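You operate a simulated robot arm through the tools that you are given. There is no shell and no other tool. Be economical: measure what you need, move in short steps, check, and stop when the job is done.

Carry out the task below with a simulated two-armed robot. There is one attempt and no reset: what you move stays moved.

## Task
Pour the sorting tray's beads into the bead tray's empty cell, then take that tray to the long table.
Fine: the bead tray on the wooden counter; slide the stopper open to pour and leave it open; put the sorting tray back after; spill nothing.

The check looks at the end state, three seconds after you hand in, the way a careful person would. Anything else that was tipped, shoved, dropped, spilled or broken makes it a failure. Lids that push on must go on centred and level and be pressed home; caps that screw on are set level and turned clockwise until they are tight.

## Robot
Two 7-joint arms with fingered hands on one trunk, on a base that drives. Base frame: it is fixed to the floor where the robot stands at the start and does not move with it; the origin is under the middle of the robot, x ahead of it, y to its left, z up; the surface under the hand at the start is at about z = 0.88. Units: m, rad, N and s.
The left shoulder is at the start at [0.08, 0.241, 1.888], the right one opposite. With the tool pointing down near the work surface each hand reaches from about 0.1 to 0.76 m from the robot's upright axis, wherever it stands, measured 20 degrees to its own side. Places, roughly: counter end of the long table [-1.3, 0.3, 0.7]; stopper [0.6, 0, 0.9]. Payload 4.9 kg a hand.
Tool frame (each hand has its own): the origin (TCP) lies between the finger pads and is the grasp point; the fingertips stand 0.032 m ahead of it; z points along the fingers, y is the line along which they close. The gripper opens to 0.2 m. The gripper's body begins 0.089 m behind the TCP. The gripper is a hand of 4 fingers: y runs from the thumb to the fingers, the wrist lies at [0, 0, -0.267] in the tool frame, and closing takes about 1.5 s.
Orientation is that of the tool frame in the base frame, as [roll, pitch, yaw] about the fixed x, y, z axes, in that order (R = Rz(yaw) Ry(pitch) Rx(roll)). With the fingers straight down and closing along the base's y, the tool's x points along the base's -x, its y along +y and its z along -z.

## Interface
- The arms move only by the tool drive_tool. It takes "left_deltas", "right_deltas" or both (then of equal length, played together; a hand with none holds still); each is a list of rows, each a list of 7 numbers: the shift along the tool's x, y, z in units of 25 mm (1.0 is 25 mm), then the turn, a rotation vector about the tool's x, y, z in units of 8 degrees (1.0 is 8 degrees), then the finger opening in m, from 0 to 0.2. In form: [[tx, ty, tz, rx, ry, rz, gripper], ...]. A call has 1 to 20 rows; each row shifts and turns the commanded pose from where the row before left it, along the tool's axes as they then stand. A call with a number of a shift or a turn outside -1 to 1 is refused whole. Rows are played at 5 a second. More than 0.05 m and 0.15 rad between two rows, or a gripper value outside its range, and nothing of the call is played. Where a pose cannot be reached the arm comes as near as it can. A force on the tool above 40 N (or 10 N above the force at the start of the call, whichever is more), or a blocked arm, ends the call early, and 0.2 s more pass. The fingers move at their own pace (about 0.072 m/s each) and stop on an object; they squeeze with about 28 N. The grip force told is the motor's: it shows also when the fingers shut on nothing. Time passes only in rows, and 0.2 s behind the last, so rows that do not move let the fingers close. It gives the time, the measured TCP pose, the force on the tool (base axes), the opening and the grip force at its end, in the units of the frame above (readings bear some noise), with the torque about the TCP (base axes, N m) and any sound that the robot's microphone picked up.
- Cameras (640 x 400 px; columns grow to the right, rows downward): "scene" is now at [0.0343, 0.056, 2.0179]; the picture's right is [1.00, -0.07, -0.00], its down [-0.07, -0.93, -0.36] and it looks along [0.03, 0.36, -0.93] (base axes); focal length 279 px, centre (320, 200). "left" rides on the left gripper at [-0.069, -0.069, -0.116] in its tool frame; the picture's right is [0.71, -0.71, 0.00], its down [0.54, 0.54, -0.64] and it looks along [0.46, 0.45, 0.77] (tool axes); focal length 226 px, centre (320, 200). "right" rides on the right gripper at [0.069, -0.069, -0.116] in its tool frame; the picture's right is [0.71, 0.71, 0.00], its down [-0.54, 0.54, -0.64] and it looks along [-0.45, 0.45, 0.77] (tool axes); focal length 226 px, centre (320, 200). There is no depth. A picture from a camera that has moved, and an enlarged one, comes with that camera's place and axes in the base frame and with its lens.
- get_image(camera): a new picture of that camera. It takes no simulated time.
- slide_trunk(by): slides the trunk up (or, below 0, down) by that many m; the arms and the scene camera ride with it, the base frame stays. It gives what a move gives, with no picture.
- roll_base(legs): drives the robot by 1 to 6 legs, each [ahead, left, turn to the left] in m, m and rad, along the robot's own axes; the way and the turn of a leg run together, so that a leg with both is an arc; at most 1.5 m and 3.142 rad a leg. The arms and the cameras ride along, it lands a little off, and it stops where it bumps. It gives what a move gives.
- hand_shape(shape, hand): the hand has 4 fingers and takes this shape, open, in about a second: jaw (thumb against the fingers, like two jaws); tri (thumb and two fingers); tip (a fingertip pinch); poke (one finger out to press); point (the index stretched); flat (the hand flat); cup (the hand cupped); fist (a fist). The gripper value then closes the fingers along that shape, each until it touches; the sizes above hold for jaw. It gives what a move gives, with no picture.
- pan_tilt(pan, tilt): turns the head with the scene camera to pan (to the left, within 1.501 rad either way) and tilt (down, from -0.506 to 1.204), counted from straight ahead of the robot. It gives what a move gives.
- zoom(camera, box): a new picture of the part [left, top, right, bottom] of that camera's present view, enlarged. It takes no simulated time.
- close_job(): hands the job in; it is judged then, once.

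Work in short steps. Places have to be worked out from the pictures, the camera data and where the tool is seen: move nearer, look again, correct. Check each grasp and each placing, and mend what went wrong. You have 120 turns and 88 pictures in all, those below and enlarged ones among them. Open the grippers and draw the arms clear of the work before you hand the job in, unless the task says otherwise.

The tools are called after "Call:" as name(argument=value, ...) on one line, values as JSON. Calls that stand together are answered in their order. drive_tool: Moves the arms, as the interface text tells. Its arguments: {"type":"object","properties":{"left_deltas":{"type":"array","items":{"type":"array","items":{"type":"number"}}},"right_deltas":{"type":"array","items":{"type":"array","items":{"type":"number"}}}},"required":[]} The other tools are called the same way: slide_trunk (by) slides the trunk up or down; hand_shape (shape, hand) gives the hand a shape; roll_base (legs) drives the base; pan_tilt (pan, tilt) turns the head that bears the scene camera; get_image (camera) takes a picture; zoom (camera, box) takes an enlarged picture of a part of a camera's view; close_job () hands the job in.

At the start:

```text
t: 0.0
left_tool_pos: [0.4615, 0.4228, 1.1821]
left_tcp_rot: [3.141, 0.0, -3.142]
left_contact_force: [-0.3, -0.4, 0.5]
left_moment: [0.01, 0.05, -0.03]
left_gripper_width: 0.2002
left_grip_force: 0.1
left_shape: jaw
right_tool_pos: [0.4957, -0.0315, 1.2029]
right_tcp_rot: [3.141, 0.0, -3.141]
right_contact_force: [-0.2, -0.2, 0.3]
right_moment: [-0.02, -0.01, -0.03]
right_gripper_width: 0.2
right_grip_force: 0.1
right_shape: jaw
trunk travel left (down, up): [-0.796, 0.044]
robot x, y, heading: [-0.0002, 0.0016, 0.003]
head pan, tilt: [1.499, 1.201]
```

scene: 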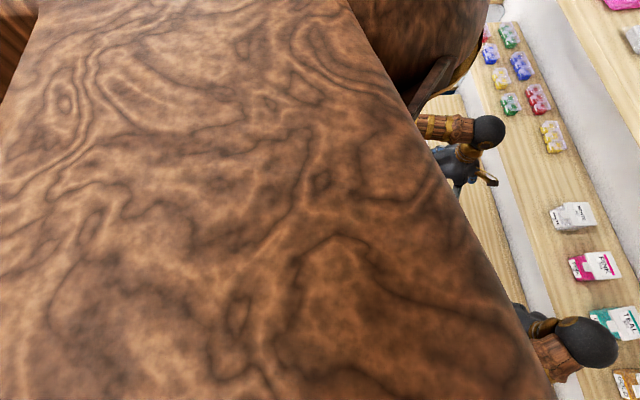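
right: 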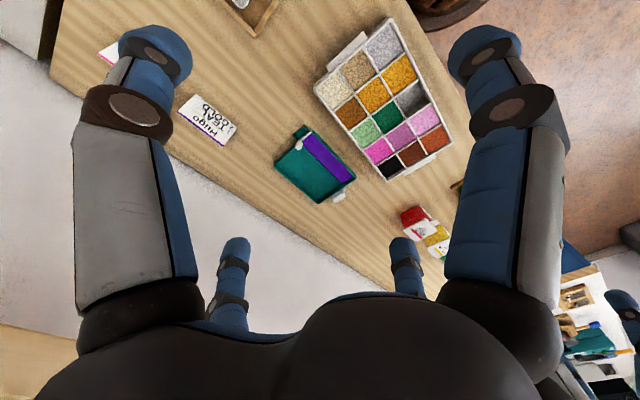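
left: 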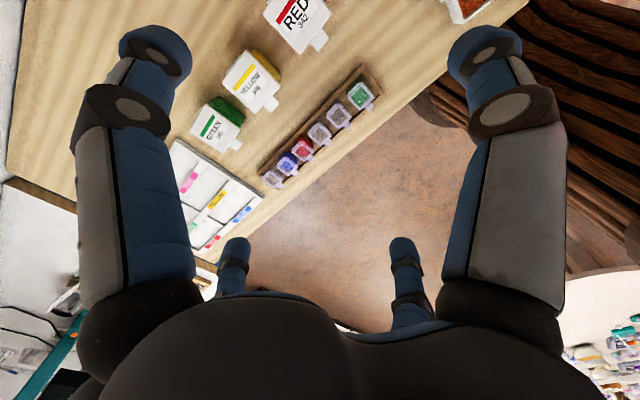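

The head looks left at the robot's own shoulder. I turn it ahead and down to see the counter.

Call:
pan_tilt(pan=0.0, tilt=0.9)

Call:
get_image(camera="scene")

```text
t: 1.6
left_tool_pos: [0.4603, 0.4229, 1.1808]
left_tcp_rot: [-3.141, 0.0, -3.141]
left_contact_force: [0.0, 0.2, -0.9]
left_moment: [0.03, -0.01, 0.01]
left_gripper_width: 0.1999
left_grip_force: 0.0
left_shape: jaw
right_tool_pos: [0.495, -0.031, 1.2026]
right_tcp_rot: [3.141, 0.0, -3.14]
right_contact_force: [0.3, -0.6, -0.5]
right_moment: [0.02, 0.01, -0.01]
right_gripper_width: 0.2
right_grip_force: 0.0
right_shape: jaw
trunk travel left (down, up): [-0.796, 0.044]
robot x, y, heading: [0.0048, 0.0019, -0.002]
head pan, tilt: [0.0, 0.901]
```

```text
84 pictures are left
camera scene: at [0.1058, 0.0004, 2.0377], right [0.0, -1.0, 0.0], down [-0.78, 0.0, -0.62], along [0.62, 0.0, -0.78], focal length 279 px, centre (320, 200)
```

scene: 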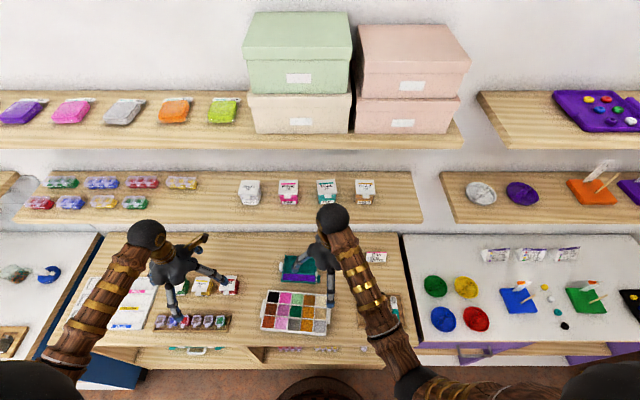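

The teal item by the compartment tray looks like the sorting tray; I zoom in on both.

Call:
zoom(camera="scene", box=[240, 240, 420, 352])

Call:
zoom(camera="right", box=[220, 0, 500, 280])

```text
3.56 times, centred on (330, 296) of scene
camera zoom: at [0.1058, 0.0004, 2.0377], right [0.0, -1.0, 0.0], down [-0.78, 0.0, -0.62], along [0.62, 0.0, -0.78], focal length 994 px, centre (284, -141)
```

zoom: 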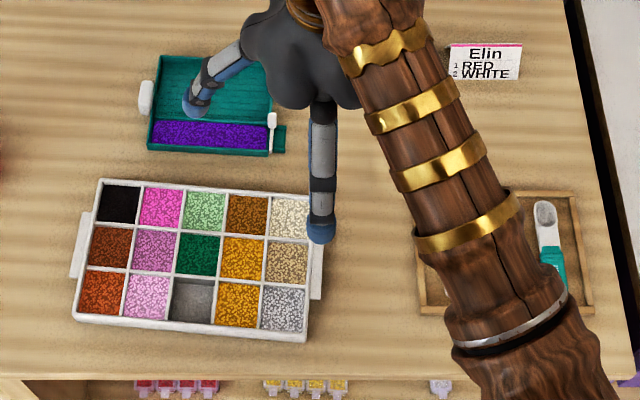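

```text
1.43 times, centred on (360, 140) of right
camera zoom: at [0.4259, -0.1001, 1.3195], right [-0.71, 0.71, 0.0], down [0.54, 0.54, 0.64], along [0.45, 0.45, -0.77], focal length 323 px, centre (263, 286)
```

zoom: 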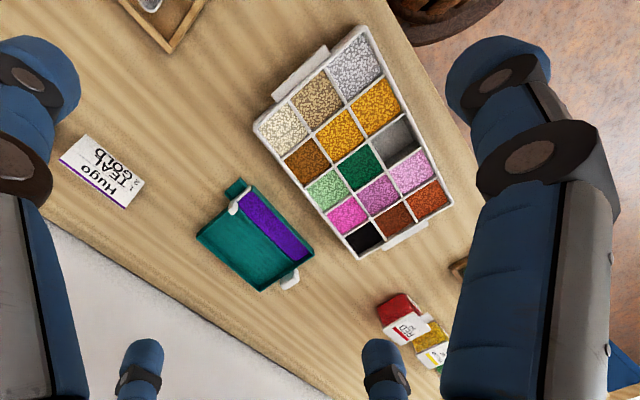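

The sorting tray (teal, purple beads in its near channel, white stopper at the right end) is at about x 0.57–0.69, y 0.02–0.16; the bead tray is nearer. I move the right hand out of the view and look again.

Call:
drive_tool(right_deltas=[[0, -1, 0, 0, 0, 0, 0.2], [0, -1, 0, 0, 0, 0, 0.2], [0, -1, 0, 0, 0, 0, 0.2], [0, -1, 0, 0, 0, 0, 0.2], [0, -1, 0, 0, 0, 0, 0.2], [0, -1, 0, 0, 0, 0, 0.2], [0, -1, 0, 0, 0, 0, 0.2], [0, -1, 0, 0, 0, 0, 0.2]])

Call:
zoom(camera="scene", box=[250, 245, 350, 307])

Call:
zoom(camera="scene", box=[250, 280, 350, 342])

Call:
get_image(camera="right")

```text
t: 3.4
left_tool_pos: [0.4611, 0.4216, 1.1822]
left_tcp_rot: [3.139, 0.002, 3.141]
left_contact_force: [0.2, 0.4, 0.4]
left_moment: [0.01, 0.0, -0.01]
left_gripper_width: 0.1999
left_grip_force: 0.0
left_shape: jaw
right_tool_pos: [0.4962, -0.2301, 1.2021]
right_tcp_rot: [-3.14, 0.006, -3.141]
right_contact_force: [0.7, -0.5, 0.3]
right_moment: [0.05, 0.02, -0.01]
right_gripper_width: 0.1997
right_grip_force: 0.0
right_shape: jaw
trunk travel left (down, up): [-0.796, 0.044]
robot x, y, heading: [-0.0032, 0.0006, -0.001]
head pan, tilt: [0.0, 0.901]
```

```text
6.40 times, centred on (300, 276) of scene
camera zoom: at [0.1057, -0.0008, 2.0377], right [0.0, -1.0, 0.0], down [-0.78, 0.0, -0.62], along [0.62, 0.0, -0.78], focal length 1788 px, centre (448, -286)
```

zoom: 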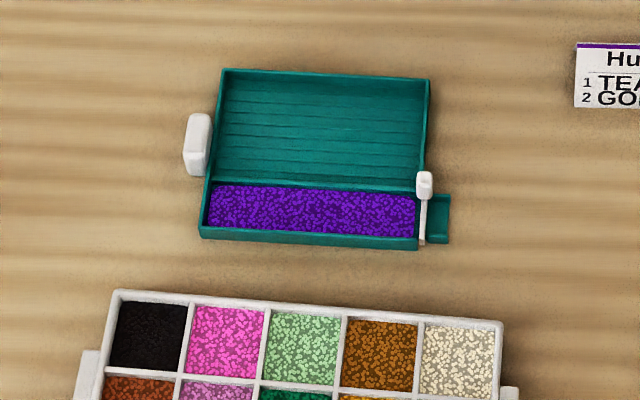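

```text
6.40 times, centred on (300, 311) of scene
camera zoom: at [0.1057, -0.0008, 2.0377], right [0.0, -1.0, 0.0], down [-0.78, 0.0, -0.62], along [0.62, 0.0, -0.78], focal length 1788 px, centre (448, -510)
```

zoom: 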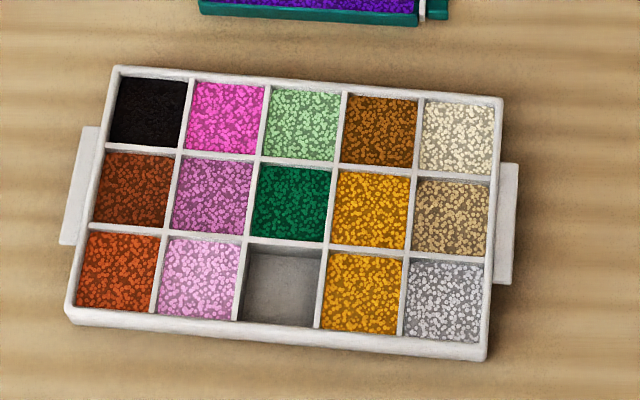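

```text
79 pictures are left
camera right: at [0.425, -0.3005, 1.3182], right [-0.71, 0.71, 0.0], down [0.54, 0.54, 0.65], along [0.46, 0.46, -0.76], focal length 226 px, centre (320, 200)
```

right: 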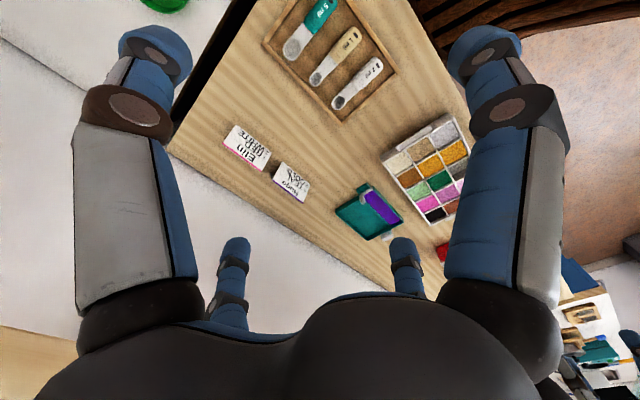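

The stopper seems to be a thin gate with a knob; I bring the right hand's camera closer to see how it slides and what the handle looks like.

Call:
drive_tool(right_deltas=[[-0.42, 0.7, 0.86, 0, 0, 0, 0.2], [-0.42, 0.7, 0.86, 0, 0, 0, 0.2], [-0.42, 0.7, 0.86, 0, 0, 0, 0.2], [-0.42, 0.7, 0.86, 0, 0, 0, 0.2], [-0.42, 0.7, 0.86, 0, 0, 0, 0.2], [-0.42, 0.7, 0.86, 0, 0, 0, 0.2], [-0.42, 0.7, 0.86, 0, 0, 0, 0.2], [-0.42, 0.7, 0.86, 0, 0, 0, 0.2]])

Call:
get_image(camera="right")

```text
t: 5.2
left_tool_pos: [0.453, 0.4204, 1.1863]
left_tcp_rot: [3.141, 0.006, 3.14]
left_contact_force: [-0.1, 0.7, 0.5]
left_moment: [0.03, 0.03, -0.03]
left_gripper_width: 0.2
left_grip_force: 0.1
left_shape: jaw
right_tool_pos: [0.5725, -0.0952, 1.0349]
right_tcp_rot: [3.141, 0.006, 3.14]
right_contact_force: [-0.5, -0.8, -0.1]
right_moment: [-0.01, -0.03, 0.01]
right_gripper_width: 0.1999
right_grip_force: 0.1
right_shape: jaw
trunk travel left (down, up): [-0.796, 0.044]
robot x, y, heading: [-0.0021, -0.0021, -0.003]
head pan, tilt: [0.0, 0.901]
```

```text
78 pictures are left
camera right: at [0.5021, -0.1629, 1.1507], right [-0.71, 0.71, 0.0], down [0.54, 0.54, 0.65], along [0.46, 0.45, -0.76], focal length 226 px, centre (320, 200)
```

right: 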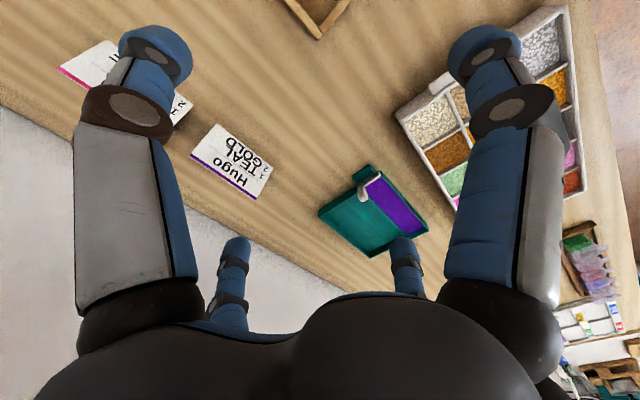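

Zooming on the stopper.

Call:
zoom(camera="right", box=[300, 140, 460, 270])

```text
3.08 times, centred on (380, 205) of right
camera zoom: at [0.5021, -0.1629, 1.1507], right [-0.71, 0.71, 0.0], down [0.54, 0.54, 0.65], along [0.46, 0.45, -0.76], focal length 696 px, centre (135, 185)
```

zoom: 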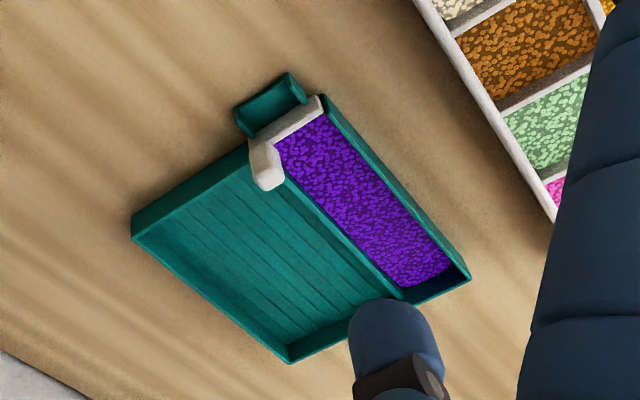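

The gate slides along +x with its knob (top near [0.600, 0.0145, 0.92]). Before grasping, I raise the right hand and close it partway to see how the four fingers actually move.

Call:
drive_tool(right_deltas=[[0, -1, -1, 0, 0, 0, 0.1], [0, -1, -1, 0, 0, 0, 0.08], [0, -1, -1, 0, 0, 0, 0.06], [0, -1, -1, 0, 0, 0, 0.04], [0, -1, 0, 0, 0, 0, 0.04], [0, 0, 0, 0, 0, 0, 0.04]])

Call:
get_image(camera="right")

Call:
zoom(camera="scene", box=[100, 190, 480, 400])

```text
t: 6.2
left_tool_pos: [0.4618, 0.4238, 1.1807]
left_tcp_rot: [-3.141, 0.0, 3.14]
left_contact_force: [-0.3, 0.1, 0.5]
left_moment: [0.01, -0.02, 0.01]
left_gripper_width: 0.2
left_grip_force: 0.1
left_shape: jaw
right_tool_pos: [0.5767, -0.1883, 1.125]
right_tcp_rot: [-3.141, -0.009, 3.141]
right_contact_force: [-2.5, 2.1, -5.5]
right_moment: [-0.32, -0.14, 0.09]
right_gripper_width: 0.0618
right_grip_force: 0.1
right_shape: jaw
trunk travel left (down, up): [-0.796, 0.044]
robot x, y, heading: [0.0028, -0.0019, 0.001]
head pan, tilt: [0.0, 0.901]
stopped in row 5 (right hand): the force on the tool passed its limit at 131 N (the readings are from after the stop); the commanded pose is now the measured one
```

```text
76 pictures are left
camera right: at [0.5087, -0.2572, 1.2423], right [-0.71, 0.71, 0.01], down [0.55, 0.54, 0.64], along [0.45, 0.45, -0.77], focal length 226 px, centre (320, 200)
```

right: 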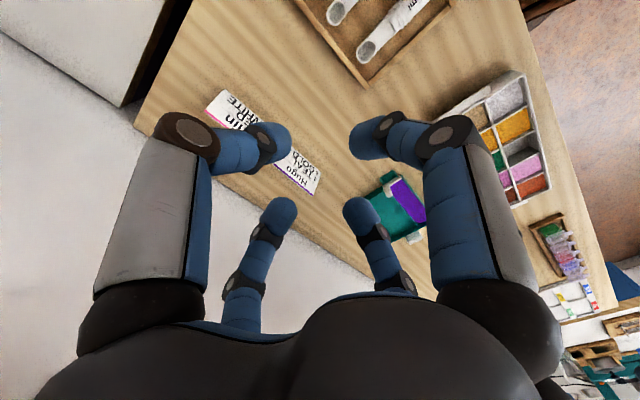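

```text
1.68 times, centred on (290, 295) of scene
camera zoom: at [0.1064, 0.0028, 2.0379], right [0.0, -1.0, 0.0], down [-0.78, 0.0, -0.62], along [0.62, 0.0, -0.78], focal length 471 px, centre (370, 40)
```

zoom: 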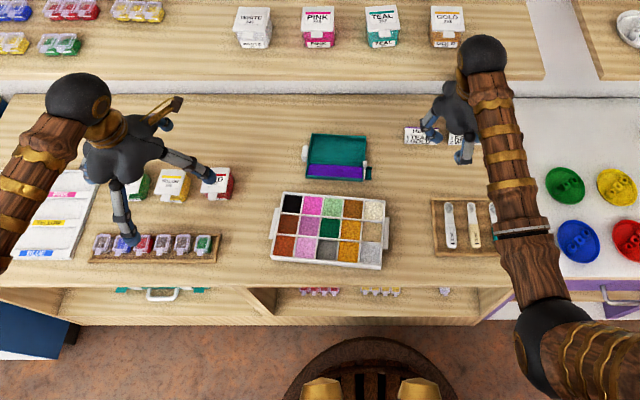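

The right forearm brushed the shelf underside (shelf at about z 1.37, overhanging x > 0.53), so under the shelf I must stay low. All four fingers close radially in "jaw". I lower and pull the right hand back toward me, then try the "tip" shape.

Call:
drive_tool(right_deltas=[[0, 0, 1, 0, 0, 0, 0.1], [0.5, 0, 1, 0, 0, 0, 0.1], [1, 0, 0, 0, 0, 0, 0.1], [1, 0, 0, 0, 0, 0, 0.1], [1, 0, 0, 0, 0, 0, 0.1], [1, 0, 0, 0, 0, 0, 0.1], [1, 0, 0, 0, 0, 0, 0.1], [0.5, 0, 0, 0, 0, 0, 0.1]])

Call:
hand_shape(hand="right", shape="tip")

Call:
get_image(camera="right")

```text
t: 8.0
left_tool_pos: [0.4612, 0.4227, 1.1825]
left_tcp_rot: [3.141, -0.002, -3.141]
left_contact_force: [0.0, -0.6, 0.2]
left_moment: [0.03, 0.01, 0.0]
left_gripper_width: 0.1999
left_grip_force: 0.1
left_shape: jaw
right_tool_pos: [0.4266, -0.1901, 1.0773]
right_tcp_rot: [-3.14, -0.007, 3.139]
right_contact_force: [0.9, 0.0, -0.6]
right_moment: [0.0, 0.0, 0.01]
right_gripper_width: 0.0998
right_grip_force: 0.1
right_shape: jaw
trunk travel left (down, up): [-0.796, 0.044]
robot x, y, heading: [0.0028, 0.0016, 0.004]
head pan, tilt: [0.0, 0.901]
```

```text
t: 8.9
left_tool_pos: [0.4622, 0.4226, 1.181]
left_tcp_rot: [3.141, 0.0, 3.141]
left_contact_force: [-0.4, -0.5, -0.1]
left_moment: [0.02, 0.03, -0.01]
left_gripper_width: 0.1997
left_grip_force: 0.1
left_shape: jaw
right_tool_pos: [0.4281, -0.1905, 1.0758]
right_tcp_rot: [-3.141, -0.008, 3.14]
right_contact_force: [0.8, -0.7, -0.4]
right_moment: [-0.03, 0.02, 0.01]
right_gripper_width: 0.2001
right_grip_force: 0.0
right_shape: tip
trunk travel left (down, up): [-0.796, 0.044]
robot x, y, heading: [-0.0006, -0.0007, 0.001]
head pan, tilt: [0.0, 0.901]
```

```text
74 pictures are left
camera right: at [0.3594, -0.2592, 1.1937], right [-0.71, 0.71, 0.0], down [0.55, 0.54, 0.64], along [0.45, 0.45, -0.77], focal length 226 px, centre (320, 200)
```

right: 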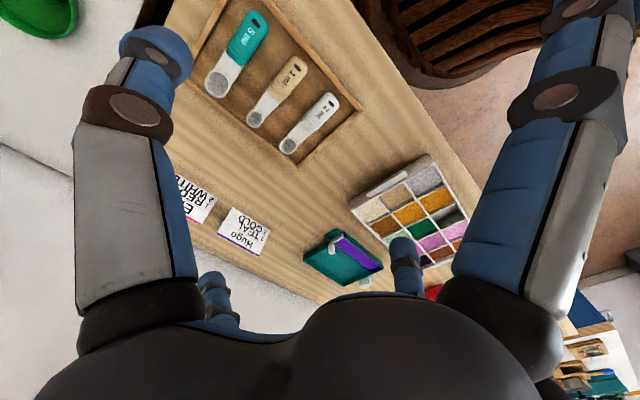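

In "tip" only the ±y fingers pinch, the others spread. I try "tip" on the left and "poke" on the right, and look at both.

Call:
hand_shape(hand="left", shape="tri")

Call:
hand_shape(hand="right", shape="poke")

Call:
get_image(camera="left")

Call:
get_image(camera="right")

Call:
zoom(camera="scene", box=[100, 190, 480, 400])

```text
t: 9.8
left_tool_pos: [0.4636, 0.4224, 1.1818]
left_tcp_rot: [-3.141, 0.001, 3.141]
left_contact_force: [0.2, 0.3, 0.3]
left_moment: [0.03, 0.01, -0.03]
left_gripper_width: 0.1998
left_grip_force: 0.1
left_shape: tri
right_tool_pos: [0.4268, -0.1898, 1.0767]
right_tcp_rot: [-3.14, -0.007, 3.139]
right_contact_force: [0.2, 0.5, -1.4]
right_moment: [0.02, -0.02, -0.02]
right_gripper_width: 0.1997
right_grip_force: 0.0
right_shape: tip
trunk travel left (down, up): [-0.796, 0.044]
robot x, y, heading: [-0.0016, -0.0003, -0.0]
head pan, tilt: [0.0, 0.901]
```

```text
t: 10.7
left_tool_pos: [0.4615, 0.4236, 1.1839]
left_tcp_rot: [-3.141, -0.002, -3.141]
left_contact_force: [0.3, 0.1, 0.0]
left_moment: [-0.02, -0.05, 0.01]
left_gripper_width: 0.1998
left_grip_force: 0.0
left_shape: tri
right_tool_pos: [0.4274, -0.1905, 1.0772]
right_tcp_rot: [-3.141, -0.007, -3.141]
right_contact_force: [-0.2, -0.3, 0.2]
right_moment: [0.01, 0.01, 0.0]
right_gripper_width: 0.0
right_grip_force: 0.1
right_shape: poke
trunk travel left (down, up): [-0.796, 0.044]
robot x, y, heading: [-0.0007, 0.0023, 0.001]
head pan, tilt: [0.0, 0.901]
```

```text
73 pictures are left
camera left: at [0.5317, 0.3534, 1.2989], right [-0.71, -0.71, 0.0], down [-0.54, 0.54, 0.64], along [-0.45, 0.45, -0.77], focal length 226 px, centre (320, 200)
```

left: 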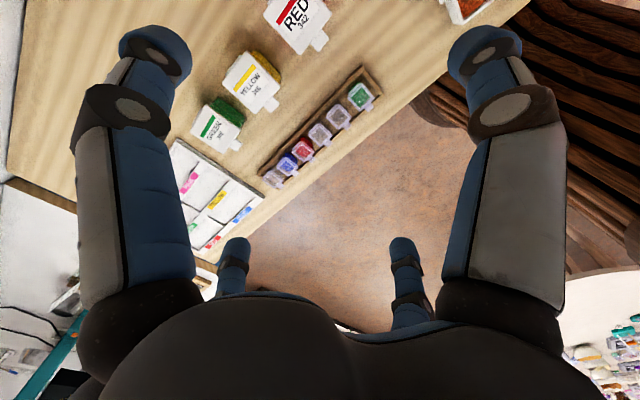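

```text
72 pictures are left
camera right: at [0.3589, -0.2593, 1.1939], right [-0.71, 0.71, 0.0], down [0.55, 0.54, 0.64], along [0.45, 0.45, -0.77], focal length 226 px, centre (320, 200)
```

right: 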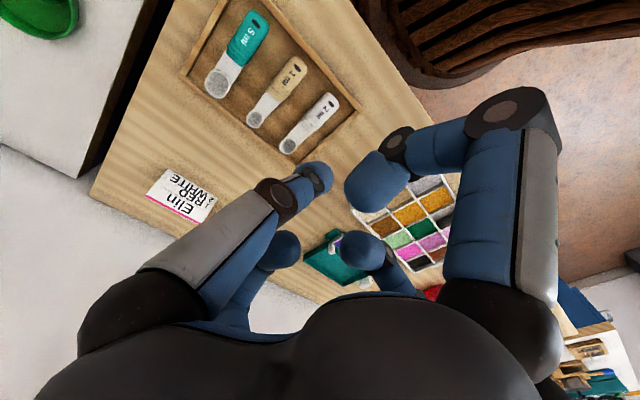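

```text
1.68 times, centred on (290, 295) of scene
camera zoom: at [0.1064, -0.0002, 2.0378], right [0.0, -1.0, 0.0], down [-0.78, 0.0, -0.62], along [0.62, 0.0, -0.78], focal length 471 px, centre (370, 40)
```

zoom: 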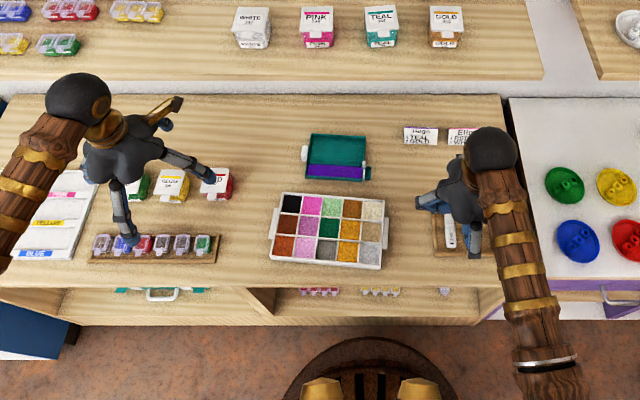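

"Poke" gives one finger on the tool axis. My plan: with the left hand in "tip" (two-finger pinch) grip the sorting tray across its front/back walls, and set it on the bead tray with the spout over the empty cell. First I shape the left hand and turn it so it closes along x.

Call:
hand_shape(hand="left", shape="tip")

Call:
drive_tool(left_deltas=[[0, 0, 0, 0, 0, 0.97, 0.16], [0, 0, 0, 0, 0, 0.97, 0.16], [0, 0, 0, 0, 0, 0.97, 0.16], [0, 0, 0, 0, 0, 0.97, 0.16], [0, 0, 0, 0, 0, 0.97, 0.16], [0, 0, 0, 0, 0, 0.97, 0.16], [0, 0, 0, 0, 0, 0.97, 0.16], [0, 0, 0, 0, 0, 0.97, 0.16], [0, 0, 0, 0, 0, 0.97, 0.16], [0, 0, 0, 0, 0, 0.97, 0.16], [0, 0, 0, 0, 0, 0.97, 0.16], [0, 0, 0, 0, 0, 0.97, 0.16]])

```text
t: 11.6
left_tool_pos: [0.4623, 0.4225, 1.1824]
left_tcp_rot: [-3.141, -0.001, 3.14]
left_contact_force: [1.0, -0.1, -0.6]
left_moment: [-0.02, 0.0, 0.0]
left_gripper_width: 0.2002
left_grip_force: 0.1
left_shape: tip
right_tool_pos: [0.4284, -0.1898, 1.077]
right_tcp_rot: [-3.141, -0.007, 3.139]
right_contact_force: [0.0, 0.0, 0.3]
right_moment: [0.01, -0.03, 0.0]
right_gripper_width: 0.0001
right_grip_force: 0.0
right_shape: poke
trunk travel left (down, up): [-0.796, 0.044]
robot x, y, heading: [0.003, 0.0016, 0.003]
head pan, tilt: [0.0, 0.901]
```

```text
t: 14.2
left_tool_pos: [0.4615, 0.4228, 1.1822]
left_tcp_rot: [-3.141, 0.0, 1.515]
left_contact_force: [-0.8, 0.2, 0.3]
left_moment: [-0.01, 0.0, 0.03]
left_gripper_width: 0.1604
left_grip_force: 0.1
left_shape: tip
right_tool_pos: [0.4279, -0.1904, 1.077]
right_tcp_rot: [-3.139, -0.007, 3.139]
right_contact_force: [0.4, -0.2, 0.1]
right_moment: [-0.01, 0.01, 0.02]
right_gripper_width: 0.0
right_grip_force: 0.0
right_shape: poke
trunk travel left (down, up): [-0.796, 0.044]
robot x, y, heading: [-0.001, -0.0001, 0.002]
head pan, tilt: [0.0, 0.901]
```

Left yaw is 1.515 as wanted. I carry it over the bead tray at z≈1.04, in front of the shelf.

Call:
drive_tool(left_deltas=[[-0.915, 0.051, 0.437, 0, 0, 0, 0.16], [-0.915, 0.051, 0.437, 0, 0, 0, 0.16], [-0.915, 0.051, 0.437, 0, 0, 0, 0.16], [-0.915, 0.051, 0.437, 0, 0, 0, 0.16], [-0.915, 0.051, 0.437, 0, 0, 0, 0.16], [-0.915, 0.051, 0.437, 0, 0, 0, 0.16], [-0.915, 0.051, 0.437, 0, 0, 0, 0.16], [-0.915, 0.051, 0.437, 0, 0, 0, 0.16], [-0.915, 0.051, 0.437, 0, 0, 0, 0.16], [-0.915, 0.051, 0.437, 0, 0, 0, 0.16], [-0.915, 0.051, 0.437, 0, 0, 0, 0.16], [-0.915, 0.051, 0.437, 0, 0, 0, 0.16], [-0.915, 0.051, 0.437, 0, 0, 0, 0.16]])

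Call:
get_image(camera="left")

Call:
get_image(camera="scene")

```text
t: 17.0
left_tool_pos: [0.4629, 0.1226, 1.0392]
left_tcp_rot: [3.141, 0.0, 1.518]
left_contact_force: [-0.5, -0.5, -0.3]
left_moment: [0.03, 0.0, -0.03]
left_gripper_width: 0.1604
left_grip_force: 0.0
left_shape: tip
right_tool_pos: [0.4276, -0.1899, 1.0767]
right_tcp_rot: [-3.141, -0.009, 3.139]
right_contact_force: [-0.3, 0.9, -0.1]
right_moment: [0.03, -0.01, 0.01]
right_gripper_width: 0.0001
right_grip_force: 0.0
right_shape: poke
trunk travel left (down, up): [-0.796, 0.044]
robot x, y, heading: [-0.0006, 0.0016, 0.002]
head pan, tilt: [0.0, 0.901]
```

```text
70 pictures are left
camera left: at [0.3915, 0.0583, 1.1568], right [-0.67, 0.74, 0.0], down [0.57, 0.51, 0.64], along [0.48, 0.43, -0.77], focal length 226 px, centre (320, 200)
```

left: 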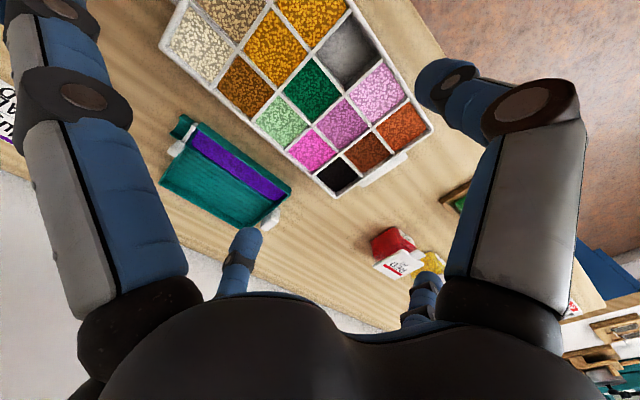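

```text
69 pictures are left
camera scene: at [0.1069, -0.0012, 2.0377], right [0.0, -1.0, 0.0], down [-0.78, 0.0, -0.62], along [0.62, 0.0, -0.78], focal length 279 px, centre (320, 200)
```

scene: 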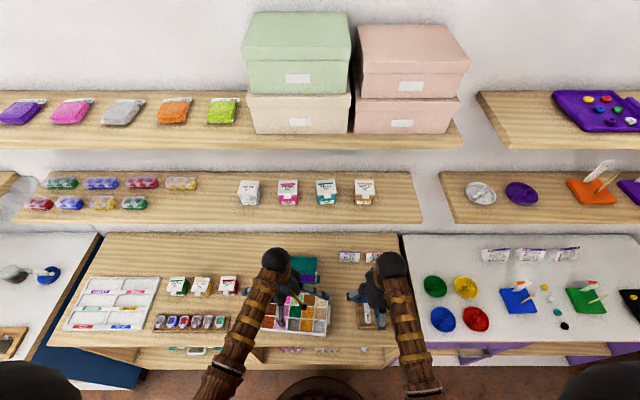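

Both trays' positions agree between cameras (sorting tray front wall x≈0.569, back ≈0.684). I slide the left hand under the shelf to above the sorting tray.

Call:
drive_tool(left_deltas=[[0.06, 0.936, 0, 0, 0, 0, 0.16], [0.06, 0.936, 0, 0, 0, 0, 0.16], [0.06, 0.936, 0, 0, 0, 0, 0.16], [0.06, 0.936, 0, 0, 0, 0, 0.16], [0.06, 0.936, 0, 0, 0, 0, 0.16], [0.06, 0.936, 0, 0, 0, 0, 0.16], [0.06, 0.936, 0, 0, 0, 0, 0.16], [0, 0, 1, 0, 0, 0, 0.16], [0, 0, 1, 0, 0, 0, 0.16]])

Call:
get_image(camera="left")

Call:
get_image(camera="right")

```text
t: 19.2
left_tool_pos: [0.6148, 0.1454, 1.0733]
left_tcp_rot: [2.939, 0.003, 1.535]
left_contact_force: [40.9, 11.1, 40.8]
left_moment: [-1.24, 5.1, -0.23]
left_gripper_width: 0.1599
left_grip_force: 0.1
left_shape: tip
right_tool_pos: [0.4158, -0.1779, 1.1169]
right_tcp_rot: [3.126, 0.069, -3.121]
right_contact_force: [3.8, 0.5, 1.8]
right_moment: [0.03, 0.39, 0.02]
right_gripper_width: 0.0
right_grip_force: 0.1
right_shape: poke
trunk travel left (down, up): [-0.796, 0.044]
robot x, y, heading: [-0.0164, 0.0057, 0.024]
head pan, tilt: [0.0, 0.901]
stopped in row 9 (left hand): the arm was blocked; the commanded pose is now the measured one
```

```text
68 pictures are left
camera left: at [0.5235, 0.0803, 1.1741], right [-0.67, 0.73, -0.14], down [0.42, 0.53, 0.74], along [0.62, 0.43, -0.66], focal length 226 px, centre (320, 200)
```

left: 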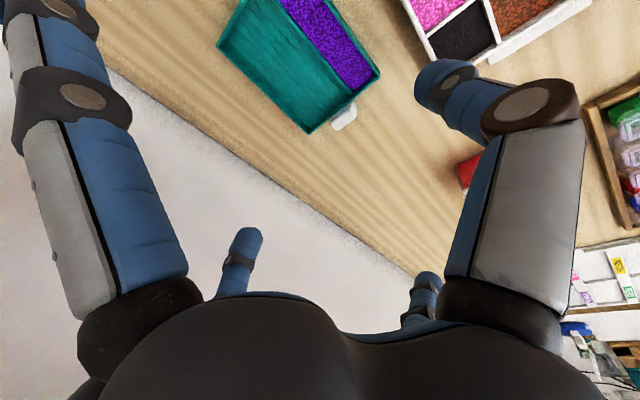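

```text
67 pictures are left
camera right: at [0.3391, -0.251, 1.227], right [-0.72, 0.69, -0.04], down [0.48, 0.54, 0.69], along [0.49, 0.48, -0.73], focal length 226 px, centre (320, 200)
```

right: 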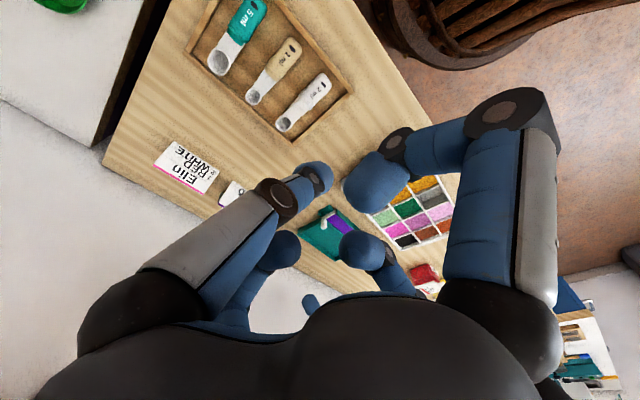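

The left forearm caught the shelf front and the base was nudged slightly. I back the left hand straight out and restore its tilt.

Call:
drive_tool(left_deltas=[[0, -1, 0, 0, 0, 0, 0.16], [0, -1, 0, 0, 0, 0, 0.16], [0, -1, 0, 0.5, 0, 0, 0.16], [0, -1, 0, 0.5, 0, 0, 0.16], [0, -1, 0, 0.44, 0, 0, 0.16], [0, -1, 0, 0, 0, 0, 0.16]])

Call:
get_image(camera="scene")

```text
t: 19.5
left_tool_pos: [0.6323, 0.1692, 1.1061]
left_tcp_rot: [2.836, -0.004, 1.54]
left_contact_force: [-125.1, -10.6, -139.5]
left_moment: [1.79, -24.19, 0.36]
left_gripper_width: 0.1598
left_grip_force: 0.0
left_shape: tip
right_tool_pos: [0.4643, -0.1915, 1.16]
right_tcp_rot: [3.098, 0.187, 3.137]
right_contact_force: [-4.9, -0.1, -4.5]
right_moment: [0.1, -0.53, 0.01]
right_gripper_width: 0.0001
right_grip_force: 0.0
right_shape: poke
trunk travel left (down, up): [-0.796, 0.044]
robot x, y, heading: [-0.0245, -0.0008, 0.002]
head pan, tilt: [0.0, 0.901]
stopped in row 1 (left hand): the arm was blocked; the commanded pose is now the measured one
```

```text
66 pictures are left
camera scene: at [-0.1708, -0.0094, 2.0513], right [0.0, -1.0, 0.0], down [-0.7, 0.0, -0.71], along [0.71, 0.0, -0.7], focal length 279 px, centre (320, 200)
```

scene: 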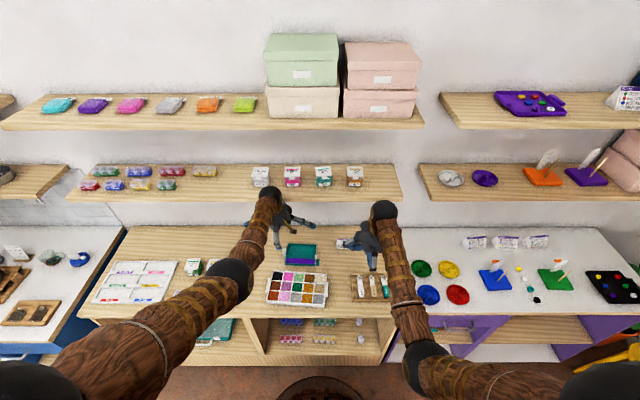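

The robot itself is rocking back; I ease the left hand down and back by small steps so the wrist comes out from under the shelf.

Call:
drive_tool(left_deltas=[[0, 0, 0.4, 0, 0, 0, 0.16], [0, 0, 0.4, 0, 0, 0, 0.16], [0, 0, 0, 0, 0, 0, 0.16]])

```text
t: 19.8
left_tool_pos: [0.6415, 0.199, 1.0986]
left_tcp_rot: [2.799, -0.043, 1.566]
left_contact_force: [-148.1, -12.0, -120.9]
left_moment: [2.45, -29.86, -0.79]
left_gripper_width: 0.16
left_grip_force: 0.1
left_shape: tip
right_tool_pos: [0.5382, -0.2249, 1.2023]
right_tcp_rot: [3.062, 0.343, 3.1]
right_contact_force: [-20.8, 6.7, -14.4]
right_moment: [-0.44, -0.47, 0.47]
right_gripper_width: 0.0001
right_grip_force: 0.0
right_shape: poke
trunk travel left (down, up): [-0.796, 0.044]
robot x, y, heading: [-0.0371, -0.0218, -0.034]
head pan, tilt: [0.0, 0.901]
stopped in row 1 (left hand): the force on the tool passed its limit at 213 N (the readings are from after the stop); the commanded pose is now the measured one
```

Right pitch shows the whole robot leaning back about 20°. Driving the base backward brings it under the body and pulls the left arm out of the shelf.

Call:
roll_base(legs=[[-0.25, 0, 0]])

Call:
get_image(camera="scene")

```text
t: 20.5
left_tool_pos: [0.6608, 0.2823, 1.1308]
left_tcp_rot: [2.621, -0.169, 1.696]
left_contact_force: [72.1, 3.4, -266.9]
left_moment: [-0.81, -3.17, -0.38]
left_gripper_width: 0.16
left_grip_force: 0.1
left_shape: tip
right_tool_pos: [0.6088, -0.2683, 1.2668]
right_tcp_rot: [3.029, 0.516, 3.069]
right_contact_force: [-112.2, 41.3, -107.7]
right_moment: [2.9, -1.7, -1.86]
right_gripper_width: 0.0001
right_grip_force: 0.1
right_shape: poke
trunk travel left (down, up): [-0.796, 0.044]
robot x, y, heading: [-0.0739, -0.0464, -0.096]
head pan, tilt: [0.0, 0.901]
stopped in leg 1: the force on the tool passed its limit at 218 N (the readings are from after the stop); the commanded pose is now the measured one
```

```text
65 pictures are left
camera scene: at [-0.2489, -0.0195, 2.0519], right [-0.09, -1.0, 0.01], down [-0.69, 0.06, -0.73], along [0.72, -0.07, -0.69], focal length 279 px, centre (320, 200)
```

scene: 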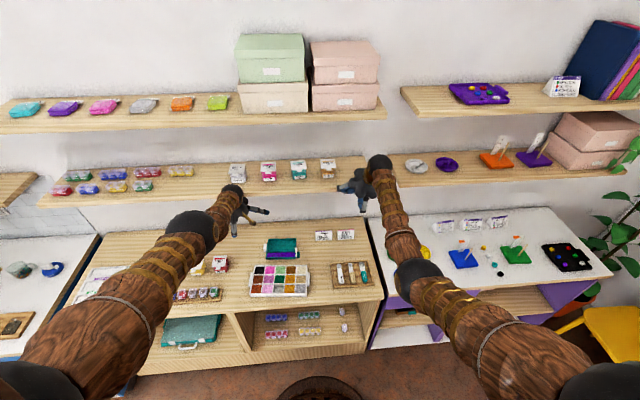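

Both hands are pressed up under the shelf (large downward forces), holding the robot in a lean. Sliding the trunk down should relieve this.

Call:
slide_trunk(by=-0.06)

Call:
get_image(camera="scene")

```text
t: 20.8
left_tool_pos: [0.6334, 0.2408, 1.1219]
left_tcp_rot: [2.715, -0.191, 1.648]
left_contact_force: [0.8, -0.7, 0.4]
left_moment: [-0.03, 0.07, 0.03]
left_gripper_width: 0.1598
left_grip_force: 0.1
left_shape: tip
right_tool_pos: [0.6121, -0.2767, 1.258]
right_tcp_rot: [3.009, 0.484, 3.109]
right_contact_force: [-167.1, 63.7, -66.6]
right_moment: [0.79, -4.32, -2.79]
right_gripper_width: 0.0
right_grip_force: 0.1
right_shape: poke
trunk travel left (down, up): [-0.791, 0.049]
robot x, y, heading: [-0.0797, -0.0527, -0.11]
head pan, tilt: [0.0, 0.901]
stopped: the arm was blocked; the commanded pose is now the measured one
```

```text
64 pictures are left
camera scene: at [-0.2606, -0.0333, 2.0499], right [-0.11, -0.99, 0.0], down [-0.69, 0.08, -0.72], along [0.72, -0.08, -0.69], focal length 279 px, centre (320, 200)
```

scene: 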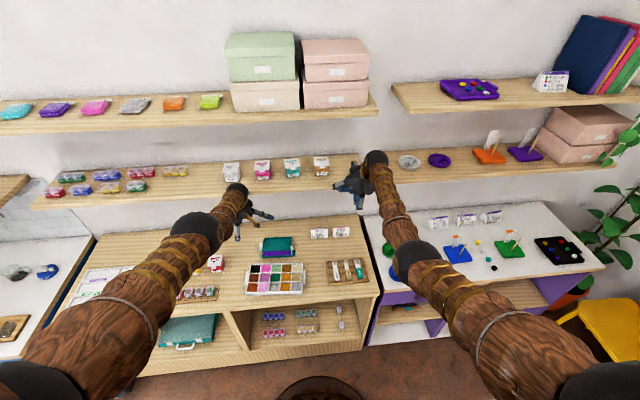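

The left hand is free; the right presses the shelf edge, pushing the robot back. I draw both hands back and down together, directly away from the shelf.

Call:
drive_tool(left_deltas=[[0, -0.5, 0, 0, 0, 0, 0.16], [0, -0.8, 0, 0, 0, 0, 0.16], [0, -0.8, 0, 0, 0, 0, 0.16]], right_deltas=[[1, 0, 0, 0, 0, 0, 0.0], [1, 0, 0, 0, 0, 0, 0.0], [1, 0, 0, 0, 0, 0, 0.0]])

Call:
get_image(camera="scene")

```text
t: 21.1
left_tool_pos: [0.6616, 0.2329, 1.1309]
left_tcp_rot: [2.613, -0.174, 1.657]
left_contact_force: [-1.7, 18.2, -41.2]
left_moment: [-2.62, -2.3, -0.9]
left_gripper_width: 0.1604
left_grip_force: 0.0
left_shape: tip
left hand out of reach, approached as far as the arm can: row 1
right_tool_pos: [0.6105, -0.2766, 1.2585]
right_tcp_rot: [2.99, 0.443, -3.102]
right_contact_force: [-179.3, 46.2, -63.5]
right_moment: [1.58, -5.36, -3.92]
right_gripper_width: 0.0001
right_grip_force: 0.0
right_shape: poke
trunk travel left (down, up): [-0.791, 0.049]
robot x, y, heading: [-0.0983, -0.0619, -0.14]
head pan, tilt: [0.0, 0.901]
stopped in row 1 (right hand): the arm was blocked; the commanded pose is now the measured one
```

```text
63 pictures are left
camera scene: at [-0.2607, -0.032, 2.048], right [-0.14, -0.99, 0.0], down [-0.69, 0.09, -0.72], along [0.71, -0.1, -0.69], focal length 279 px, centre (320, 200)
```

scene: 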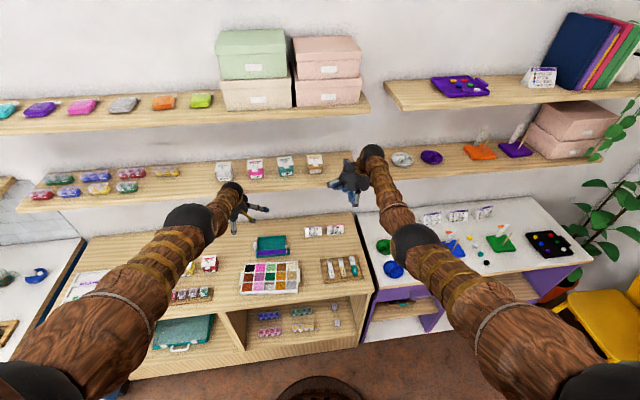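

The robot is propped by the right hand against the shelf edge. Driving the base back under its leaning body should bring it upright.

Call:
roll_base(legs=[[-0.2, 0, 0]])

Call:
get_image(camera="scene")

```text
t: 21.9
left_tool_pos: [0.663, 0.1934, 1.1255]
left_tcp_rot: [2.623, -0.157, 1.639]
left_contact_force: [0.7, -3.3, 2.8]
left_moment: [0.27, 0.18, 0.2]
left_gripper_width: 0.1602
left_grip_force: 0.0
left_shape: tip
right_tool_pos: [0.6062, -0.2761, 1.2595]
right_tcp_rot: [2.892, 0.417, -2.967]
right_contact_force: [-153.2, 61.4, -79.2]
right_moment: [0.42, -3.35, -2.3]
right_gripper_width: 0.0002
right_grip_force: 0.2
right_shape: poke
trunk travel left (down, up): [-0.791, 0.049]
robot x, y, heading: [-0.1218, -0.0726, -0.169]
head pan, tilt: [0.0, 0.901]
stopped in leg 1: the robot was blocked; the commanded pose is now the measured one
```

```text
62 pictures are left
camera scene: at [-0.2601, -0.0448, 2.0484], right [-0.17, -0.99, 0.0], down [-0.69, 0.12, -0.71], along [0.7, -0.12, -0.7], focal length 279 px, centre (320, 200)
```

scene: 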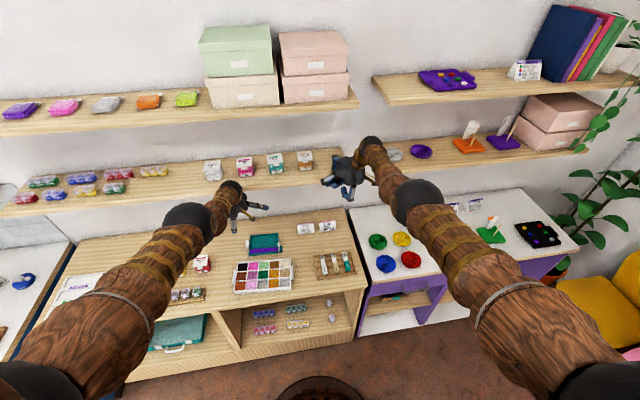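

Lean is shrinking (camera stays while the base comes back under it). I repeat.

Call:
roll_base(legs=[[-0.2, 0, 0]])

Call:
drive_tool(right_deltas=[[0.4, 0, 0, 0, 0, 0, 0], [0.8, 0, 0, 0, 0, 0, 0], [0.8, 0, 0, 0, 0, 0, 0]])

Call:
roll_base(legs=[[-0.2, 0, 0]])

Call:
get_image(camera="scene")

```text
t: 22.6
left_tool_pos: [0.6688, 0.111, 1.0189]
left_tcp_rot: [2.777, -0.171, 1.54]
left_contact_force: [7.3, -1.0, 9.9]
left_moment: [-0.05, 1.2, 0.24]
left_gripper_width: 0.16
left_grip_force: 0.1
left_shape: tip
right_tool_pos: [0.6895, -0.3616, 1.256]
right_tcp_rot: [2.849, 0.458, -2.982]
right_contact_force: [-77.8, 10.7, 221.1]
right_moment: [10.46, 0.68, 4.13]
right_gripper_width: 0.0001
right_grip_force: 0.1
right_shape: poke
trunk travel left (down, up): [-0.791, 0.049]
robot x, y, heading: [-0.1463, -0.0912, -0.205]
head pan, tilt: [0.0, 0.901]
stopped in leg 1: the robot was blocked; the commanded pose is now the measured one
```

```text
t: 22.9
left_tool_pos: [0.6592, 0.105, 0.9625]
left_tcp_rot: [2.904, -0.157, 1.492]
left_contact_force: [5.0, 1.6, -0.2]
left_moment: [-0.1, 0.24, 0.03]
left_gripper_width: 0.1602
left_grip_force: 0.1
left_shape: tip
right_tool_pos: [0.7559, -0.3732, 1.2678]
right_tcp_rot: [2.881, 0.519, -3.021]
right_contact_force: [-19.8, 6.4, 77.3]
right_moment: [4.8, 0.21, -0.35]
right_gripper_width: 0.0
right_grip_force: 0.1
right_shape: poke
right hand out of reach, approached as far as the arm can: row 1
trunk travel left (down, up): [-0.791, 0.049]
robot x, y, heading: [-0.1534, -0.0904, -0.219]
head pan, tilt: [0.0, 0.901]
stopped in row 1 (left hand): the arm was blocked; the commanded pose is now the measured one
```

```text
t: 23.6
left_tool_pos: [0.6874, 0.097, 0.9712]
left_tcp_rot: [2.87, -0.168, 1.497]
left_contact_force: [-0.3, -0.2, -0.3]
left_moment: [0.01, 0.03, 0.03]
left_gripper_width: 0.1598
left_grip_force: 0.2
left_shape: tip
right_tool_pos: [0.7664, -0.3699, 1.2662]
right_tcp_rot: [2.836, 0.493, -3.026]
right_contact_force: [-45.0, 15.6, 47.5]
right_moment: [0.58, -1.41, -0.12]
right_gripper_width: 0.0
right_grip_force: 0.0
right_shape: poke
trunk travel left (down, up): [-0.791, 0.049]
robot x, y, heading: [-0.1535, -0.0852, -0.211]
head pan, tilt: [0.0, 0.901]
stopped in leg 1: the force on the tool passed its limit at 399 N (the readings are from after the stop); the commanded pose is now the measured one
```

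```text
61 pictures are left
camera scene: at [-0.0779, -0.1062, 2.034], right [-0.21, -0.98, 0.0], down [-0.76, 0.17, -0.63], along [0.62, -0.13, -0.78], focal length 279 px, centre (320, 200)
```

scene: 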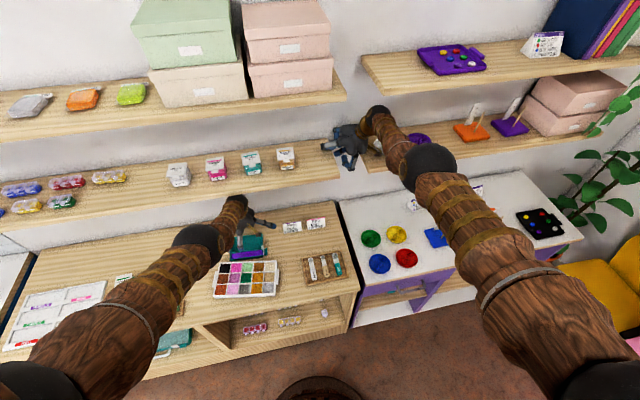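

The robot is upright again. I check the right hand's surroundings, and the trays, before moving.

Call:
zoom(camera="scene", box=[300, 80, 480, 192])

Call:
get_image(camera="right")

Call:
get_image(camera="left")

```text
3.56 times, centred on (390, 136) of scene
camera zoom: at [-0.0779, -0.1062, 2.034], right [-0.21, -0.98, 0.0], down [-0.76, 0.17, -0.63], along [0.62, -0.13, -0.78], focal length 994 px, centre (71, 428)
```

zoom: 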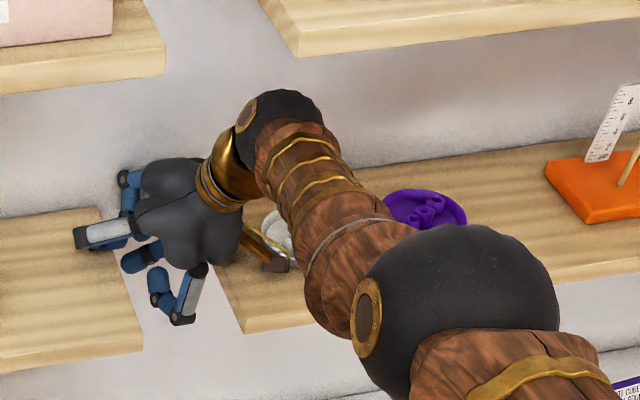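

```text
59 pictures are left
camera right: at [0.6745, -0.4817, 1.3129], right [-0.8, 0.59, -0.15], down [0.07, 0.33, 0.94], along [0.6, 0.74, -0.31], focal length 226 px, centre (320, 200)
```

right: 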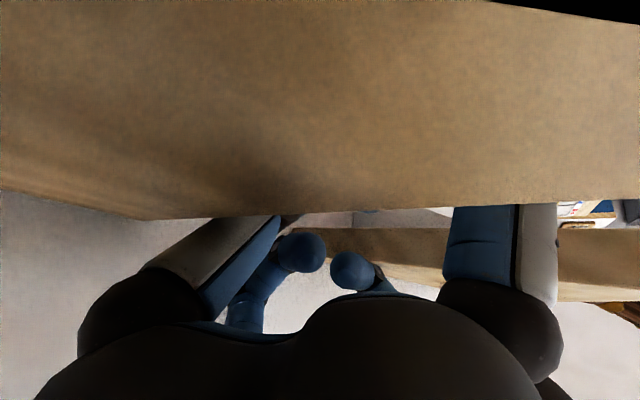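

```text
58 pictures are left
camera left: at [0.5855, 0.02, 1.0519], right [-0.63, 0.78, -0.07], down [0.38, 0.38, 0.84], along [0.68, 0.5, -0.53], focal length 226 px, centre (320, 200)
```

left: 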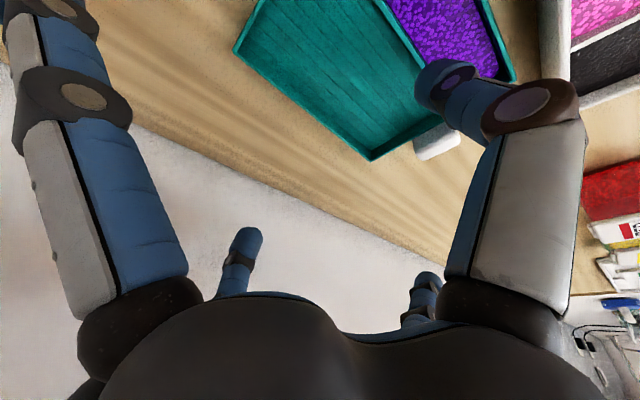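

Nothing looks knocked over; the right hand sits in the gap between shelves with its forearm on a shelf corner. I lift it slightly and draw it straight back out the way it came.

Call:
drive_tool(right_deltas=[[-0.3, 0.17, -0.53, 0, 0, 0, 0], [-0.3, 0.17, -0.53, 0, 0, 0, 0], [0.5, 0.15, -0.25, 0, 0, 0, 0], [0.7, 0.2, -0.33, 0, 0, 0, 0], [0.7, 0.2, -0.33, 0, 0, 0, 0]])

Call:
zoom(camera="scene", box=[300, 80, 480, 192])

```text
t: 24.8
left_tool_pos: [0.6911, 0.0982, 0.9671]
left_tcp_rot: [2.874, -0.167, 1.5]
left_contact_force: [0.6, -0.3, 0.4]
left_moment: [-0.01, 0.01, 0.0]
left_gripper_width: 0.16
left_grip_force: 0.0
left_shape: tip
right_tool_pos: [0.772, -0.3751, 1.276]
right_tcp_rot: [2.838, 0.483, -3.024]
right_contact_force: [-58.9, 15.4, 7.5]
right_moment: [-0.1, -3.12, 0.73]
right_gripper_width: 0.0
right_grip_force: 0.1
right_shape: poke
right hand out of reach, approached as far as the arm can: row 2, 3, 4, 5
trunk travel left (down, up): [-0.791, 0.049]
robot x, y, heading: [-0.157, -0.0877, -0.214]
head pan, tilt: [0.0, 0.901]
```

```text
3.56 times, centred on (390, 136) of scene
camera zoom: at [-0.0691, -0.1049, 2.0337], right [-0.21, -0.98, 0.0], down [-0.76, 0.16, -0.63], along [0.61, -0.13, -0.78], focal length 994 px, centre (71, 428)
```

zoom: 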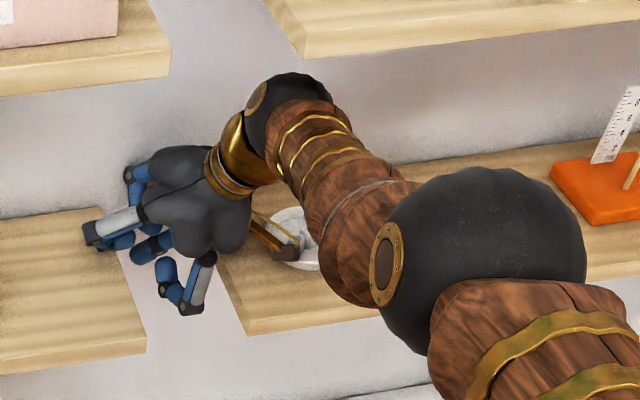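

The forearm is nearly unloaded from the shelf. I try lifting the right hand a bit more.

Call:
drive_tool(right_deltas=[[-0.4, 0.22, -0.7, 0, 0, 0, 0], [-0.4, 0.22, -0.7, 0, 0, 0, 0], [-0.4, 0.22, -0.7, 0, 0, 0, 0], [0, 0, 0, 0, 0, 0, 0]])

Call:
zoom(camera="scene", box=[300, 80, 480, 192])

```text
t: 25.2
left_tool_pos: [0.6919, 0.0952, 0.9656]
left_tcp_rot: [2.875, -0.167, 1.495]
left_contact_force: [-0.7, 0.3, 0.0]
left_moment: [-0.02, 0.0, 0.0]
left_gripper_width: 0.1602
left_grip_force: 0.1
left_shape: tip
right_tool_pos: [0.7654, -0.3781, 1.2778]
right_tcp_rot: [2.832, 0.448, -3.019]
right_contact_force: [-46.3, 7.4, -0.1]
right_moment: [-0.32, -3.0, 0.63]
right_gripper_width: 0.0
right_grip_force: 0.0
right_shape: poke
right hand out of reach, approached as far as the arm can: row 1, 2
trunk travel left (down, up): [-0.791, 0.049]
robot x, y, heading: [-0.1589, -0.0872, -0.216]
head pan, tilt: [0.0, 0.901]
stopped in row 2 (right hand): the force on the tool passed its limit at 79 N (the readings are from after the stop); the commanded pose is now the measured one
```

```text
3.56 times, centred on (390, 136) of scene
camera zoom: at [-0.0682, -0.1089, 2.0336], right [-0.21, -0.98, 0.0], down [-0.76, 0.17, -0.63], along [0.61, -0.13, -0.78], focal length 994 px, centre (71, 428)
```

zoom: 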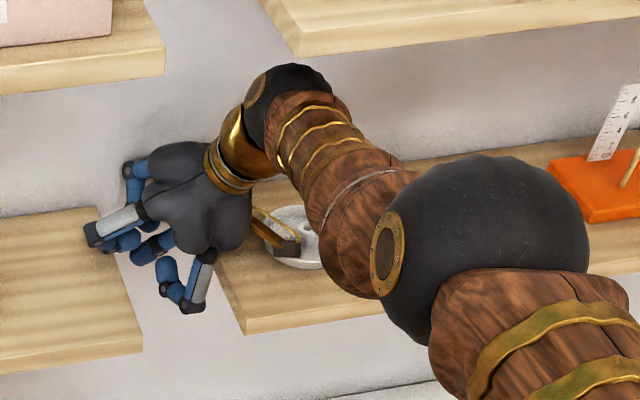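

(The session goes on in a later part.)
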